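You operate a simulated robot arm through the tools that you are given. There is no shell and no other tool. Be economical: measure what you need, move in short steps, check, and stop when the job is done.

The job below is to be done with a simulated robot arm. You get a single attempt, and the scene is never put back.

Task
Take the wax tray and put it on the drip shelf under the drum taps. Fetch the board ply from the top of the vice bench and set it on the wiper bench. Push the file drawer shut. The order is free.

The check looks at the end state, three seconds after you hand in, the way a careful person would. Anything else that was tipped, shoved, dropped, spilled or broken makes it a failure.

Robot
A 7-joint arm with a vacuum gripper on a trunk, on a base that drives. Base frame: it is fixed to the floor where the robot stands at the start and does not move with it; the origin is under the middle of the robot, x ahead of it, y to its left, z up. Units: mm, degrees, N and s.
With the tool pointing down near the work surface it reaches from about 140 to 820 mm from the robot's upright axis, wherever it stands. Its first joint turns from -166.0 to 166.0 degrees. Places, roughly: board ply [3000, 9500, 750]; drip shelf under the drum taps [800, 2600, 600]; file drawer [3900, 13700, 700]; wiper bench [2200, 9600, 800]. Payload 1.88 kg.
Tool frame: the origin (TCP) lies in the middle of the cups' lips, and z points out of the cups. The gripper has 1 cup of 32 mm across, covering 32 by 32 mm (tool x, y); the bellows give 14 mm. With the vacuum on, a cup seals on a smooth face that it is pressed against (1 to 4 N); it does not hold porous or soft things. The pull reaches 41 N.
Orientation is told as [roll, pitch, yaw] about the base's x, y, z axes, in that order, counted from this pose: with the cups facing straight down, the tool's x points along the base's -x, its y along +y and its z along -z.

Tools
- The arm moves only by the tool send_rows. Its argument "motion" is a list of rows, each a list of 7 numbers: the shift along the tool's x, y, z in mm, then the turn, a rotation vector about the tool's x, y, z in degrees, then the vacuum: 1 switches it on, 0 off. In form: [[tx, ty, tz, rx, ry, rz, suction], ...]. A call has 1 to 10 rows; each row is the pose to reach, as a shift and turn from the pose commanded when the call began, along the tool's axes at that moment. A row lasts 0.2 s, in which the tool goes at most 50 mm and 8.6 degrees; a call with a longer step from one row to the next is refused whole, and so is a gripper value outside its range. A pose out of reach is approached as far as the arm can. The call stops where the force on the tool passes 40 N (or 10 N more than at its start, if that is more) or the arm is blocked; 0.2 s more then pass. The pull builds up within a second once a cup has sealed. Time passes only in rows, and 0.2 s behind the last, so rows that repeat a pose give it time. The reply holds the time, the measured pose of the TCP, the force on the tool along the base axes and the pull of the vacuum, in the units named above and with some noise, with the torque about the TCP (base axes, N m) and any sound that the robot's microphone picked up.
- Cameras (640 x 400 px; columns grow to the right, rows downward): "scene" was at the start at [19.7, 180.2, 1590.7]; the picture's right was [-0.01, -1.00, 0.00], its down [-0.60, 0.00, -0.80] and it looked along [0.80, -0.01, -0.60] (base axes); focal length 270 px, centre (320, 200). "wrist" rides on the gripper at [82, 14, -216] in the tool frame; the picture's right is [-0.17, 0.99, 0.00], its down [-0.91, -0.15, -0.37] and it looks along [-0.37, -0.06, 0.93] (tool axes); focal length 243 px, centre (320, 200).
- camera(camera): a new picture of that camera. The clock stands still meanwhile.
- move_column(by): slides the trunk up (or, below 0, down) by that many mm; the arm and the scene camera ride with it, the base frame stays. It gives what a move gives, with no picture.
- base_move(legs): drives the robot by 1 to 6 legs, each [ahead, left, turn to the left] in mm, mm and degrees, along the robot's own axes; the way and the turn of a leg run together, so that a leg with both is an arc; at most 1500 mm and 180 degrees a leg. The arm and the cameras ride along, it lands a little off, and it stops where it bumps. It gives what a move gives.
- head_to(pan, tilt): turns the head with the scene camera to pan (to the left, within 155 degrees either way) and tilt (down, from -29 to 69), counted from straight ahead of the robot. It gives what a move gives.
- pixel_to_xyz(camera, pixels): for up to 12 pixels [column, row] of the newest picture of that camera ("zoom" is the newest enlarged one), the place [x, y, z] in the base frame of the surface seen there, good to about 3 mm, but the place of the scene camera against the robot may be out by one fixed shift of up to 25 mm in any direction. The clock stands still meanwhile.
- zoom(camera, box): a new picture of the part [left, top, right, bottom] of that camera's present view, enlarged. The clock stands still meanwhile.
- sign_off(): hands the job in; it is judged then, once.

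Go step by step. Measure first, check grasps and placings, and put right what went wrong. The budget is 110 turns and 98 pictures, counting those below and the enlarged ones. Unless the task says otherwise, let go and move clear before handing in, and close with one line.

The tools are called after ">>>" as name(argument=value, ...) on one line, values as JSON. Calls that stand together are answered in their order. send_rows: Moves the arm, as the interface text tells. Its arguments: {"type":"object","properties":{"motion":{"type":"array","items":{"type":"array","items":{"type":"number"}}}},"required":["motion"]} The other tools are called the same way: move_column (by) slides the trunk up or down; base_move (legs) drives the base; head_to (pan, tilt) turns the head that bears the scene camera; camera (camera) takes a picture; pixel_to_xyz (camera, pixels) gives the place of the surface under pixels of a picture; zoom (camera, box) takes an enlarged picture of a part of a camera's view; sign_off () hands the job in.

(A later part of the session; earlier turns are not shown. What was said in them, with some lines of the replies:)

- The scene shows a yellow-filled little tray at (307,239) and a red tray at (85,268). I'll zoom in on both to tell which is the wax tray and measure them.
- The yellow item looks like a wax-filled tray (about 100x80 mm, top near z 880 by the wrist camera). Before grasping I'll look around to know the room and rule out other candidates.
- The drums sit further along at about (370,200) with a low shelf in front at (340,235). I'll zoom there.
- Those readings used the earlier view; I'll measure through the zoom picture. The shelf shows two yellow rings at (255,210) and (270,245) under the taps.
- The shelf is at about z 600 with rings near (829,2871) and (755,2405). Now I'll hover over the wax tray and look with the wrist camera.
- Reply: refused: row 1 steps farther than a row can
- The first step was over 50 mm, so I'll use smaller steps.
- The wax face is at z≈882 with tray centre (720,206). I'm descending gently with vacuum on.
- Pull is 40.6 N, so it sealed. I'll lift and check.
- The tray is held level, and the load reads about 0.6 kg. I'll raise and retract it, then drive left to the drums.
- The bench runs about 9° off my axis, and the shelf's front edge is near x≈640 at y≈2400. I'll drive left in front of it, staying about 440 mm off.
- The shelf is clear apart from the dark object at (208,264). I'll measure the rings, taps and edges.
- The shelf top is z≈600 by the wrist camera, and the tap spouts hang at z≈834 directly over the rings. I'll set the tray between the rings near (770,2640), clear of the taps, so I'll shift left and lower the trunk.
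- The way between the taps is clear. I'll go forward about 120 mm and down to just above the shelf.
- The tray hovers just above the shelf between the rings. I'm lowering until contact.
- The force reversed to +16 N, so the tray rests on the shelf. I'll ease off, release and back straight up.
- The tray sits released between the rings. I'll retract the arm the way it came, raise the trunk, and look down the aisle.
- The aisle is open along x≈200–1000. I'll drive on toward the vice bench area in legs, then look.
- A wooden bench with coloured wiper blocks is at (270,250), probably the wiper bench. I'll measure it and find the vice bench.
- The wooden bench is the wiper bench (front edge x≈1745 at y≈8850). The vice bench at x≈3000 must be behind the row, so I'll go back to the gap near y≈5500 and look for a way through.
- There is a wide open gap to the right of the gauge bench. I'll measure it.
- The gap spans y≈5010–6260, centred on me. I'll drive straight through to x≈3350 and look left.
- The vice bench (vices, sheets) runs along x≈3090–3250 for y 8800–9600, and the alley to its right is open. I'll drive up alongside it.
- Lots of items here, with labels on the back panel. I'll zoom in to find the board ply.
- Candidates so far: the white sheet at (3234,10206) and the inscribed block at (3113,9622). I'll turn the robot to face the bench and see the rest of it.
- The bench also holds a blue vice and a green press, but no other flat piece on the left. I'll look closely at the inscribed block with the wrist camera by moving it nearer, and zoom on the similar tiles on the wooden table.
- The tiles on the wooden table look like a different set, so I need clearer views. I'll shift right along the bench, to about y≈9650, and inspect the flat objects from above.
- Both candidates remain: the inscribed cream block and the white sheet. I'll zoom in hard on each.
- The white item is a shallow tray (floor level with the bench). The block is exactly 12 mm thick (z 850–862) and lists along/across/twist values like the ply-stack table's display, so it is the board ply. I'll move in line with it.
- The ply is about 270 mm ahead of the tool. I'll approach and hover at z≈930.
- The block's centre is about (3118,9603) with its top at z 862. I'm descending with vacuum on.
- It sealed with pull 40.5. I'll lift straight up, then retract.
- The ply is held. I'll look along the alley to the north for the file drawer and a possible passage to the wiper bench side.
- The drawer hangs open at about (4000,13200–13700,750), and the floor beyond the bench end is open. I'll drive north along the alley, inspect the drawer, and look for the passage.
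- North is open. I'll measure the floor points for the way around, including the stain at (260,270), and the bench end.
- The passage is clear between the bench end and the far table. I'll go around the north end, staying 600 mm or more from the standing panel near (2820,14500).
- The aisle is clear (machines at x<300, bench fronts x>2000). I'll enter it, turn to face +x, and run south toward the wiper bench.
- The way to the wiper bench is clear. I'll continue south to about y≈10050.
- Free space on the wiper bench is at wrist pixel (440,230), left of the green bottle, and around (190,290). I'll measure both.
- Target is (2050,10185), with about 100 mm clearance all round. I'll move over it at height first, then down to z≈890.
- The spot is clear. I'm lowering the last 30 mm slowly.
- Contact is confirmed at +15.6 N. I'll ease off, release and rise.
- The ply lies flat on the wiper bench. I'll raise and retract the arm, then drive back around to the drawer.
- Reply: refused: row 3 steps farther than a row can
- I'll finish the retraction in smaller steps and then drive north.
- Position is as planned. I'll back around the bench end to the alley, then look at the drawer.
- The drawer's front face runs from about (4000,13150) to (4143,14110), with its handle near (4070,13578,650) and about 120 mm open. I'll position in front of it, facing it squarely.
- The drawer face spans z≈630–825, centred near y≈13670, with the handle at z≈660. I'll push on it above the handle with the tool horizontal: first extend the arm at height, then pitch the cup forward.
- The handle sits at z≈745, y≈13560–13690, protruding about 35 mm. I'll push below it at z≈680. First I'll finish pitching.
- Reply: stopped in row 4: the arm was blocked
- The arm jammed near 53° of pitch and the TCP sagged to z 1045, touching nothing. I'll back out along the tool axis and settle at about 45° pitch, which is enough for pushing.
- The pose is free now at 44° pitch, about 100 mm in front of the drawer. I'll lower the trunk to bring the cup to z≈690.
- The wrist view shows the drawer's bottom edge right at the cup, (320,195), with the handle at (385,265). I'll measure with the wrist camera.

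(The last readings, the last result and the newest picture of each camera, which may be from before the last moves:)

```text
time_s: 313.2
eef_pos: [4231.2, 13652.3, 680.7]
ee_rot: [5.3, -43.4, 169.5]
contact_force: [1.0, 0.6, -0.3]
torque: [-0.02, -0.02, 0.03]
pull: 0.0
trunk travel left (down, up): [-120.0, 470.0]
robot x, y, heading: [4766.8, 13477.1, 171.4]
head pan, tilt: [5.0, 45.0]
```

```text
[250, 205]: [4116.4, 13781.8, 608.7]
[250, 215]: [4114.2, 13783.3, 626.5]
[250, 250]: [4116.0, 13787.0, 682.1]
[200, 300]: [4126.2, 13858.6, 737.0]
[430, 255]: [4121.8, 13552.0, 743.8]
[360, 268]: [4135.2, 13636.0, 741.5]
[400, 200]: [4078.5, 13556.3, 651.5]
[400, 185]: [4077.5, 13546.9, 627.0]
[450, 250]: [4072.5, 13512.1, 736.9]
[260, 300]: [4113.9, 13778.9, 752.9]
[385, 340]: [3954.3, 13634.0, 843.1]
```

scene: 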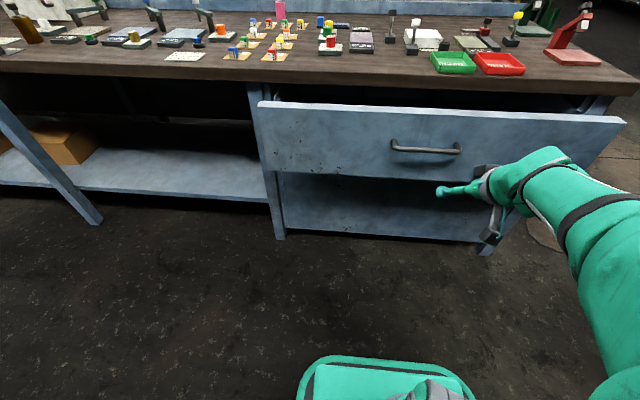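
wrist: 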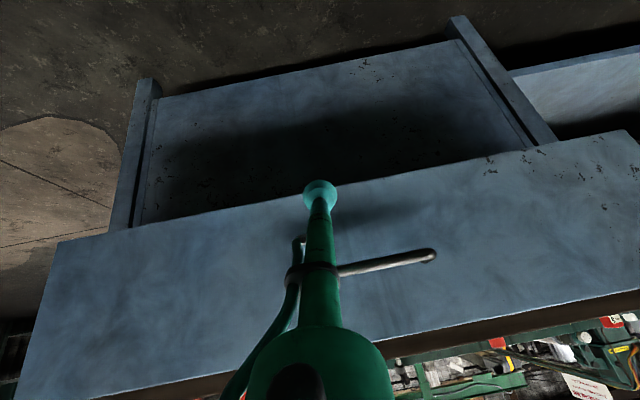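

The stalk would foul the handle here, so I'll shift about 120 mm right to y≈13770, clear of the handle, and bring the base 90 mm closer.

>>> send_rows(motion=[[0, -40, 0, 0, 0, 0, 0], [0, -80, 0, 0, 0, 0, 0], [0, -120, 0, 0, 0, 0, 0], [0, -120, 0, 0, 0, 0, 0]])

>>> base_move(legs=[[80, 0, 0]])

>>> camera(camera="wrist")

```text
time_s: 314.2
eef_pos: [4250.9, 13771.1, 690.7]
ee_rot: [4.5, -45.2, 170.0]
contact_force: [-0.1, -0.7, -0.2]
torque: [-0.01, 0.0, -0.04]
pull: 0.2
trunk travel left (down, up): [-120.0, 470.0]
robot x, y, heading: [4762.9, 13472.6, 171.5]
head pan, tilt: [5.0, 45.0]
```

```text
time_s: 315.2
eef_pos: [4171.1, 13782.7, 690.7]
ee_rot: [4.6, -45.1, 170.0]
contact_force: [-0.4, 0.0, -0.2]
torque: [-0.01, -0.03, -0.02]
pull: 0.1
trunk travel left (down, up): [-120.0, 470.0]
robot x, y, heading: [4682.8, 13489.0, 171.6]
head pan, tilt: [5.0, 45.0]
```

```text
35 pictures are left
```

wrist: 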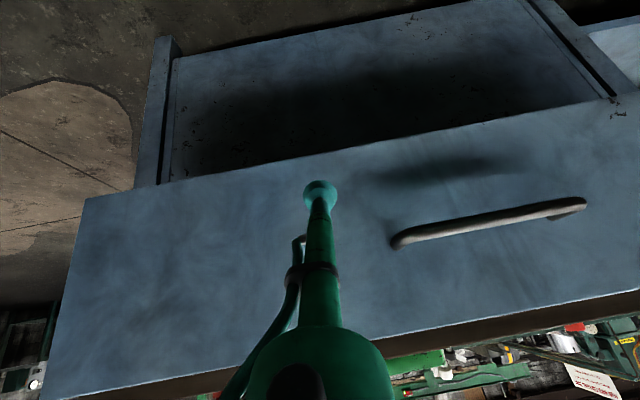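

The cup is right of the handle and about 45 mm from the face. I'll push forward in small steps.

>>> send_rows(motion=[[-10.6, 0, 10.6, 0, 0, 0, 0], [-21, 0, 21, 0, 0, 0, 0], [-28, 0, 28, 0, 0, 0, 0], [-35, 0, 35, 0, 0, 0, 0], [-42, 0, 42, 0, 0, 0, 0], [-49, 0, 49, 0, 0, 0, 0], [-56, 0, 56, 0, 0, 0, 0], [-63, 0, 63, 0, 0, 0, 0]])

```text
time_s: 317.0
eef_pos: [4083.5, 13794.2, 691.8]
ee_rot: [4.7, -45.2, 169.9]
contact_force: [1.1, -0.2, 0.9]
torque: [0.0, 0.05, 0.0]
pull: 0.0
trunk travel left (down, up): [-120.0, 470.0]
robot x, y, heading: [4684.9, 13485.2, 171.7]
head pan, tilt: [5.0, 45.0]
```

I reached x 4083 with almost no residual force. I'll check whether the drawer slides freely.

>>> camera(camera="scene")

>>> camera(camera="wrist")

>>> pixel_to_xyz(camera="wrist", pixels=[[250, 215], [250, 250], [450, 250], [400, 180], [200, 300]])

```text
34 pictures are left
```

scene: 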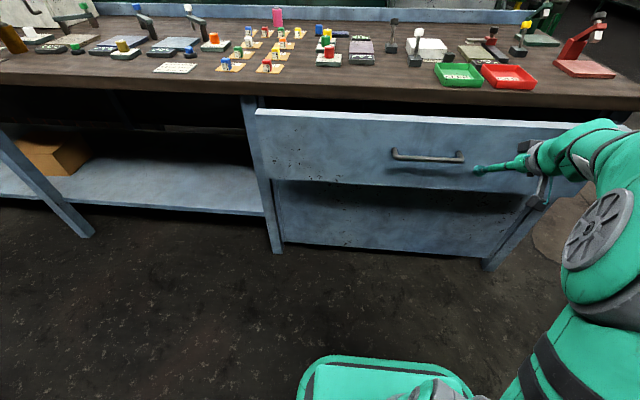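

```text
33 pictures are left
```

wrist: 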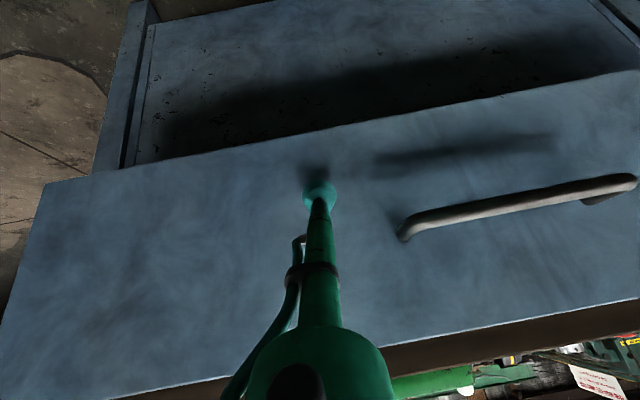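

```text
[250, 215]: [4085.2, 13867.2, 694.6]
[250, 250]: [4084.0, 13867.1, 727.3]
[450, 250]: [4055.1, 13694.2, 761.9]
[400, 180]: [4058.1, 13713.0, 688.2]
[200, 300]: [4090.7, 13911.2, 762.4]
```

The face moved in about 43 mm, so it slides easily. I'll keep pushing.

>>> send_rows(motion=[[-7, 0, 7, 0, 0, 0, 0], [-14, 0, 14, 0, 0, 0, 0], [-21, 0, 21, 0, 0, 0, 0], [-28, 0, 28, 0, 0, 0, 0], [-35, 0, 35, 0, 0, 0, 0], [-42, 0, 42, 0, 0, 0, 0], [-49, 0, 49, 0, 0, 0, 0], [-56, 0, 56, 0, 0, 0, 0]])

>>> camera(camera="scene")

```text
time_s: 318.8
eef_pos: [4004.2, 13802.4, 692.1]
ee_rot: [4.5, -45.2, 170.1]
contact_force: [1.3, 0.5, -0.5]
torque: [-0.04, 0.04, 0.0]
pull: 0.1
trunk travel left (down, up): [-120.0, 470.0]
robot x, y, heading: [4681.2, 13486.2, 171.6]
head pan, tilt: [5.0, 45.0]
```

```text
32 pictures are left
```

scene: 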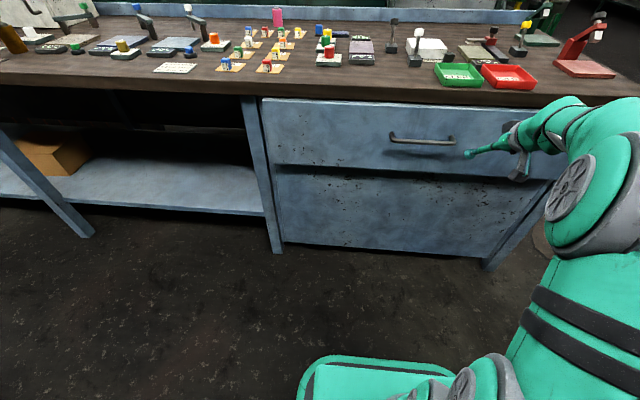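

It's nearly closed. I'll keep pushing gently until resistance shows.

>>> send_rows(motion=[[-4, 0, 4, 0, 0, 0, 0], [-8, 0, 8, 0, 0, 0, 0], [-12, 0, 12, 0, 0, 0, 0], [-16, 0, 16, 0, 0, 0, 0], [-20, 0, 20, 0, 0, 0, 0], [-24, 0, 24, 0, 0, 0, 0], [-28, 0, 28, 0, 0, 0, 0]])

>>> camera(camera="scene")

>>> zoom(camera="scene", box=[240, 70, 600, 270])

```text
time_s: 320.6
eef_pos: [3970.9, 13805.7, 685.1]
ee_rot: [5.0, -44.5, 169.7]
contact_force: [15.8, -4.8, 0.8]
torque: [0.17, 0.33, -0.03]
pull: 0.1
trunk travel left (down, up): [-120.0, 470.0]
robot x, y, heading: [4685.5, 13482.6, 171.6]
head pan, tilt: [5.0, 45.0]
stopped in row 7: the force on the tool passed its limit (the readings are from after the stop); the commanded pose is now the measured one
```

```text
31 pictures are left
```

scene: 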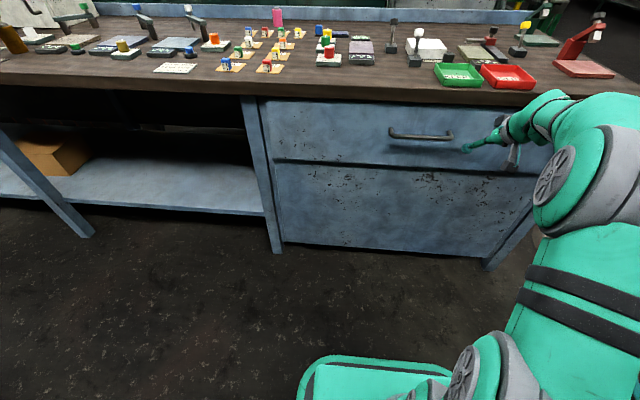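

```text
1.78 times, centred on (420, 170) of scene
```

zoom: 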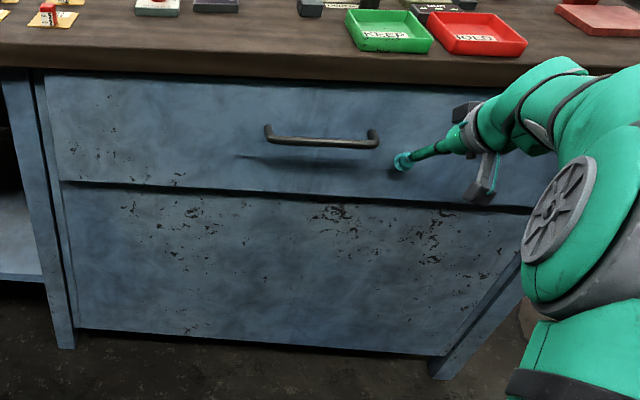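

The push hit the force limit, so the drawer appears to be at its stop. I'll compare the drawer face with the cabinet face below and the leg.

>>> pixel_to_xyz(camera="zoom", pixels=[[150, 130], [150, 230], [62, 130], [250, 170], [250, 250], [22, 130], [400, 190], [400, 230], [200, 62], [470, 190], [470, 230]])

```text
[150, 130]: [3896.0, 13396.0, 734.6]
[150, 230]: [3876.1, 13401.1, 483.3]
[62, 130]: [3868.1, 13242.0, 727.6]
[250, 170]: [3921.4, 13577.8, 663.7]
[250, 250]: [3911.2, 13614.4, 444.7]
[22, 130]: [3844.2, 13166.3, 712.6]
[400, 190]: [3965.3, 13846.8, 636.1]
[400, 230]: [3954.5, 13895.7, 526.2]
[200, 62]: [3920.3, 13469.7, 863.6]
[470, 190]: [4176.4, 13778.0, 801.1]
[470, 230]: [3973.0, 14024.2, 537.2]
```

The face sits evenly about 17 mm proud of the lower panel, which may be an overlay front or a soft stop. I'll push once more to see whether it yields.

>>> send_rows(motion=[[-2, 0, 2, 0, 0, 0, 0], [-4, 0, 4, 0, 0, 0, 0], [-6, 0, 6, 0, 0, 0, 0], [-8, 0, 8, 0, 0, 0, 0], [-10, 0, 10, 0, 0, 0, 0], [-12, 0, 12, 0, 0, 0, 0]])

>>> camera(camera="scene")

>>> pixel_to_xyz(camera="scene", pixels=[[324, 143], [324, 199], [381, 165], [381, 210], [465, 176], [465, 199], [290, 130], [500, 170]])

>>> camera(camera="wrist")

```text
time_s: 321.0
eef_pos: [3970.7, 13805.6, 683.7]
ee_rot: [5.1, -44.2, 169.7]
contact_force: [20.8, -7.5, 0.9]
torque: [0.22, 0.48, -0.03]
pull: 0.1
trunk travel left (down, up): [-120.0, 470.0]
robot x, y, heading: [4687.0, 13482.5, 171.5]
head pan, tilt: [5.0, 45.0]
stopped in row 2: the force on the tool passed its limit (the readings are from after the stop); the commanded pose is now the measured one
```

```text
29 pictures are left
```

scene: 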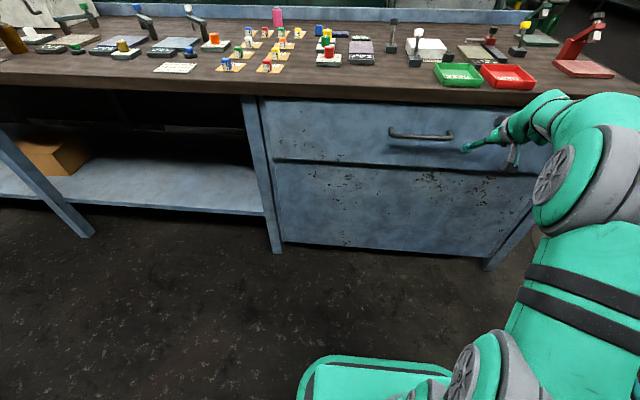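

```text
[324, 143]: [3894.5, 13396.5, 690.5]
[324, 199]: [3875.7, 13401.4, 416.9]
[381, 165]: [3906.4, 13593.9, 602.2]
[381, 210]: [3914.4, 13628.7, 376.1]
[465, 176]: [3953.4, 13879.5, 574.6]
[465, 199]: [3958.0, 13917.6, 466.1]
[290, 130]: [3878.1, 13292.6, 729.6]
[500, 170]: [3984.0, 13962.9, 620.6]
```

```text
28 pictures are left
```

wrist: 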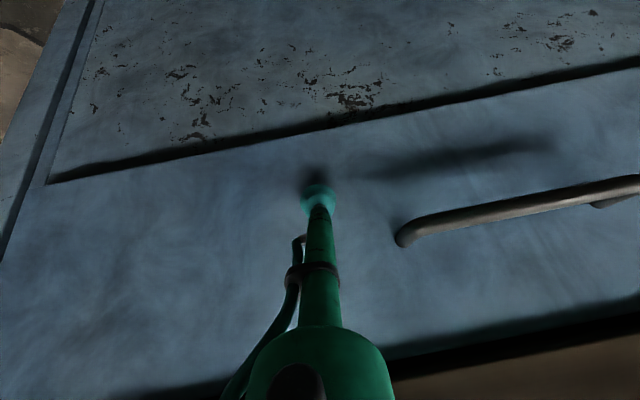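

The drawer didn't give at the force limit, and in the wrist view its front overlaps the frame leg at (45,190), so it's an overlay front and fully shut. I'll back away and verify.

>>> send_rows(motion=[[5, 0, -5, 0, 0, 0, 0], [20, 0, -20, 0, 0, 0, 0], [45, 0, -45, 0, 0, 0, 0], [75, 0, -75, 0, 0, 0, 0], [105, 0, -105, 0, 0, 0, 0], [120, 0, -120, 0, 0, 0, 0]])

>>> base_move(legs=[[-200, 0, 0]])

>>> move_column(by=350)

>>> head_to(pan=-5, tilt=45)

>>> camera(camera="scene")

```text
time_s: 322.4
eef_pos: [4136.2, 13787.0, 686.5]
ee_rot: [4.8, -44.5, 169.7]
contact_force: [0.6, 1.0, 0.2]
torque: [-0.04, 0.04, 0.01]
pull: 0.0
trunk travel left (down, up): [-120.0, 470.0]
robot x, y, heading: [4684.8, 13482.3, 171.4]
head pan, tilt: [5.0, 45.0]
```

```text
time_s: 324.0
eef_pos: [4331.5, 13756.6, 686.8]
ee_rot: [5.0, -44.4, 169.8]
contact_force: [-0.7, -0.4, -0.2]
torque: [-0.01, -0.02, -0.01]
pull: 0.1
trunk travel left (down, up): [-120.0, 470.0]
robot x, y, heading: [4885.4, 13457.6, 171.7]
head pan, tilt: [5.0, 45.0]
```

```text
time_s: 327.4
eef_pos: [4330.6, 13757.9, 1037.7]
ee_rot: [5.1, -44.5, 169.8]
contact_force: [0.4, -0.2, 0.3]
torque: [0.0, 0.02, 0.0]
pull: 0.1
trunk travel left (down, up): [-470.0, 120.0]
robot x, y, heading: [4885.0, 13454.0, 171.8]
head pan, tilt: [5.0, 45.0]
```

```text
time_s: 328.2
eef_pos: [4331.3, 13756.4, 1037.9]
ee_rot: [5.1, -44.4, 169.8]
contact_force: [-0.3, -0.3, -0.2]
torque: [0.03, 0.01, 0.0]
pull: 0.1
trunk travel left (down, up): [-470.0, 120.0]
robot x, y, heading: [4881.9, 13456.2, 171.4]
head pan, tilt: [-5.0, 45.0]
```

```text
27 pictures are left
```

scene: 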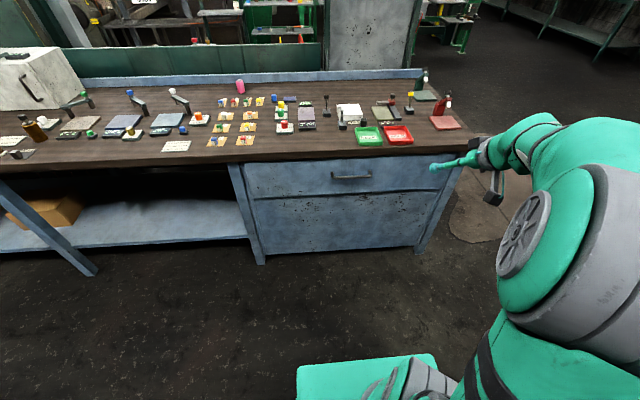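

The drawer at (345,180) is shut and stayed shut, and everything on the bench stands as before. The tray and ply were both confirmed released in place, so I'm handing in.

>>> sign_off()

```text
The job is handed in.
```

The wax tray is on the drip shelf between the two tap rings, the board ply (the inscribed 12 mm block, identified by its markings) is on the wiper bench, and the file drawer is pushed shut to its stop.
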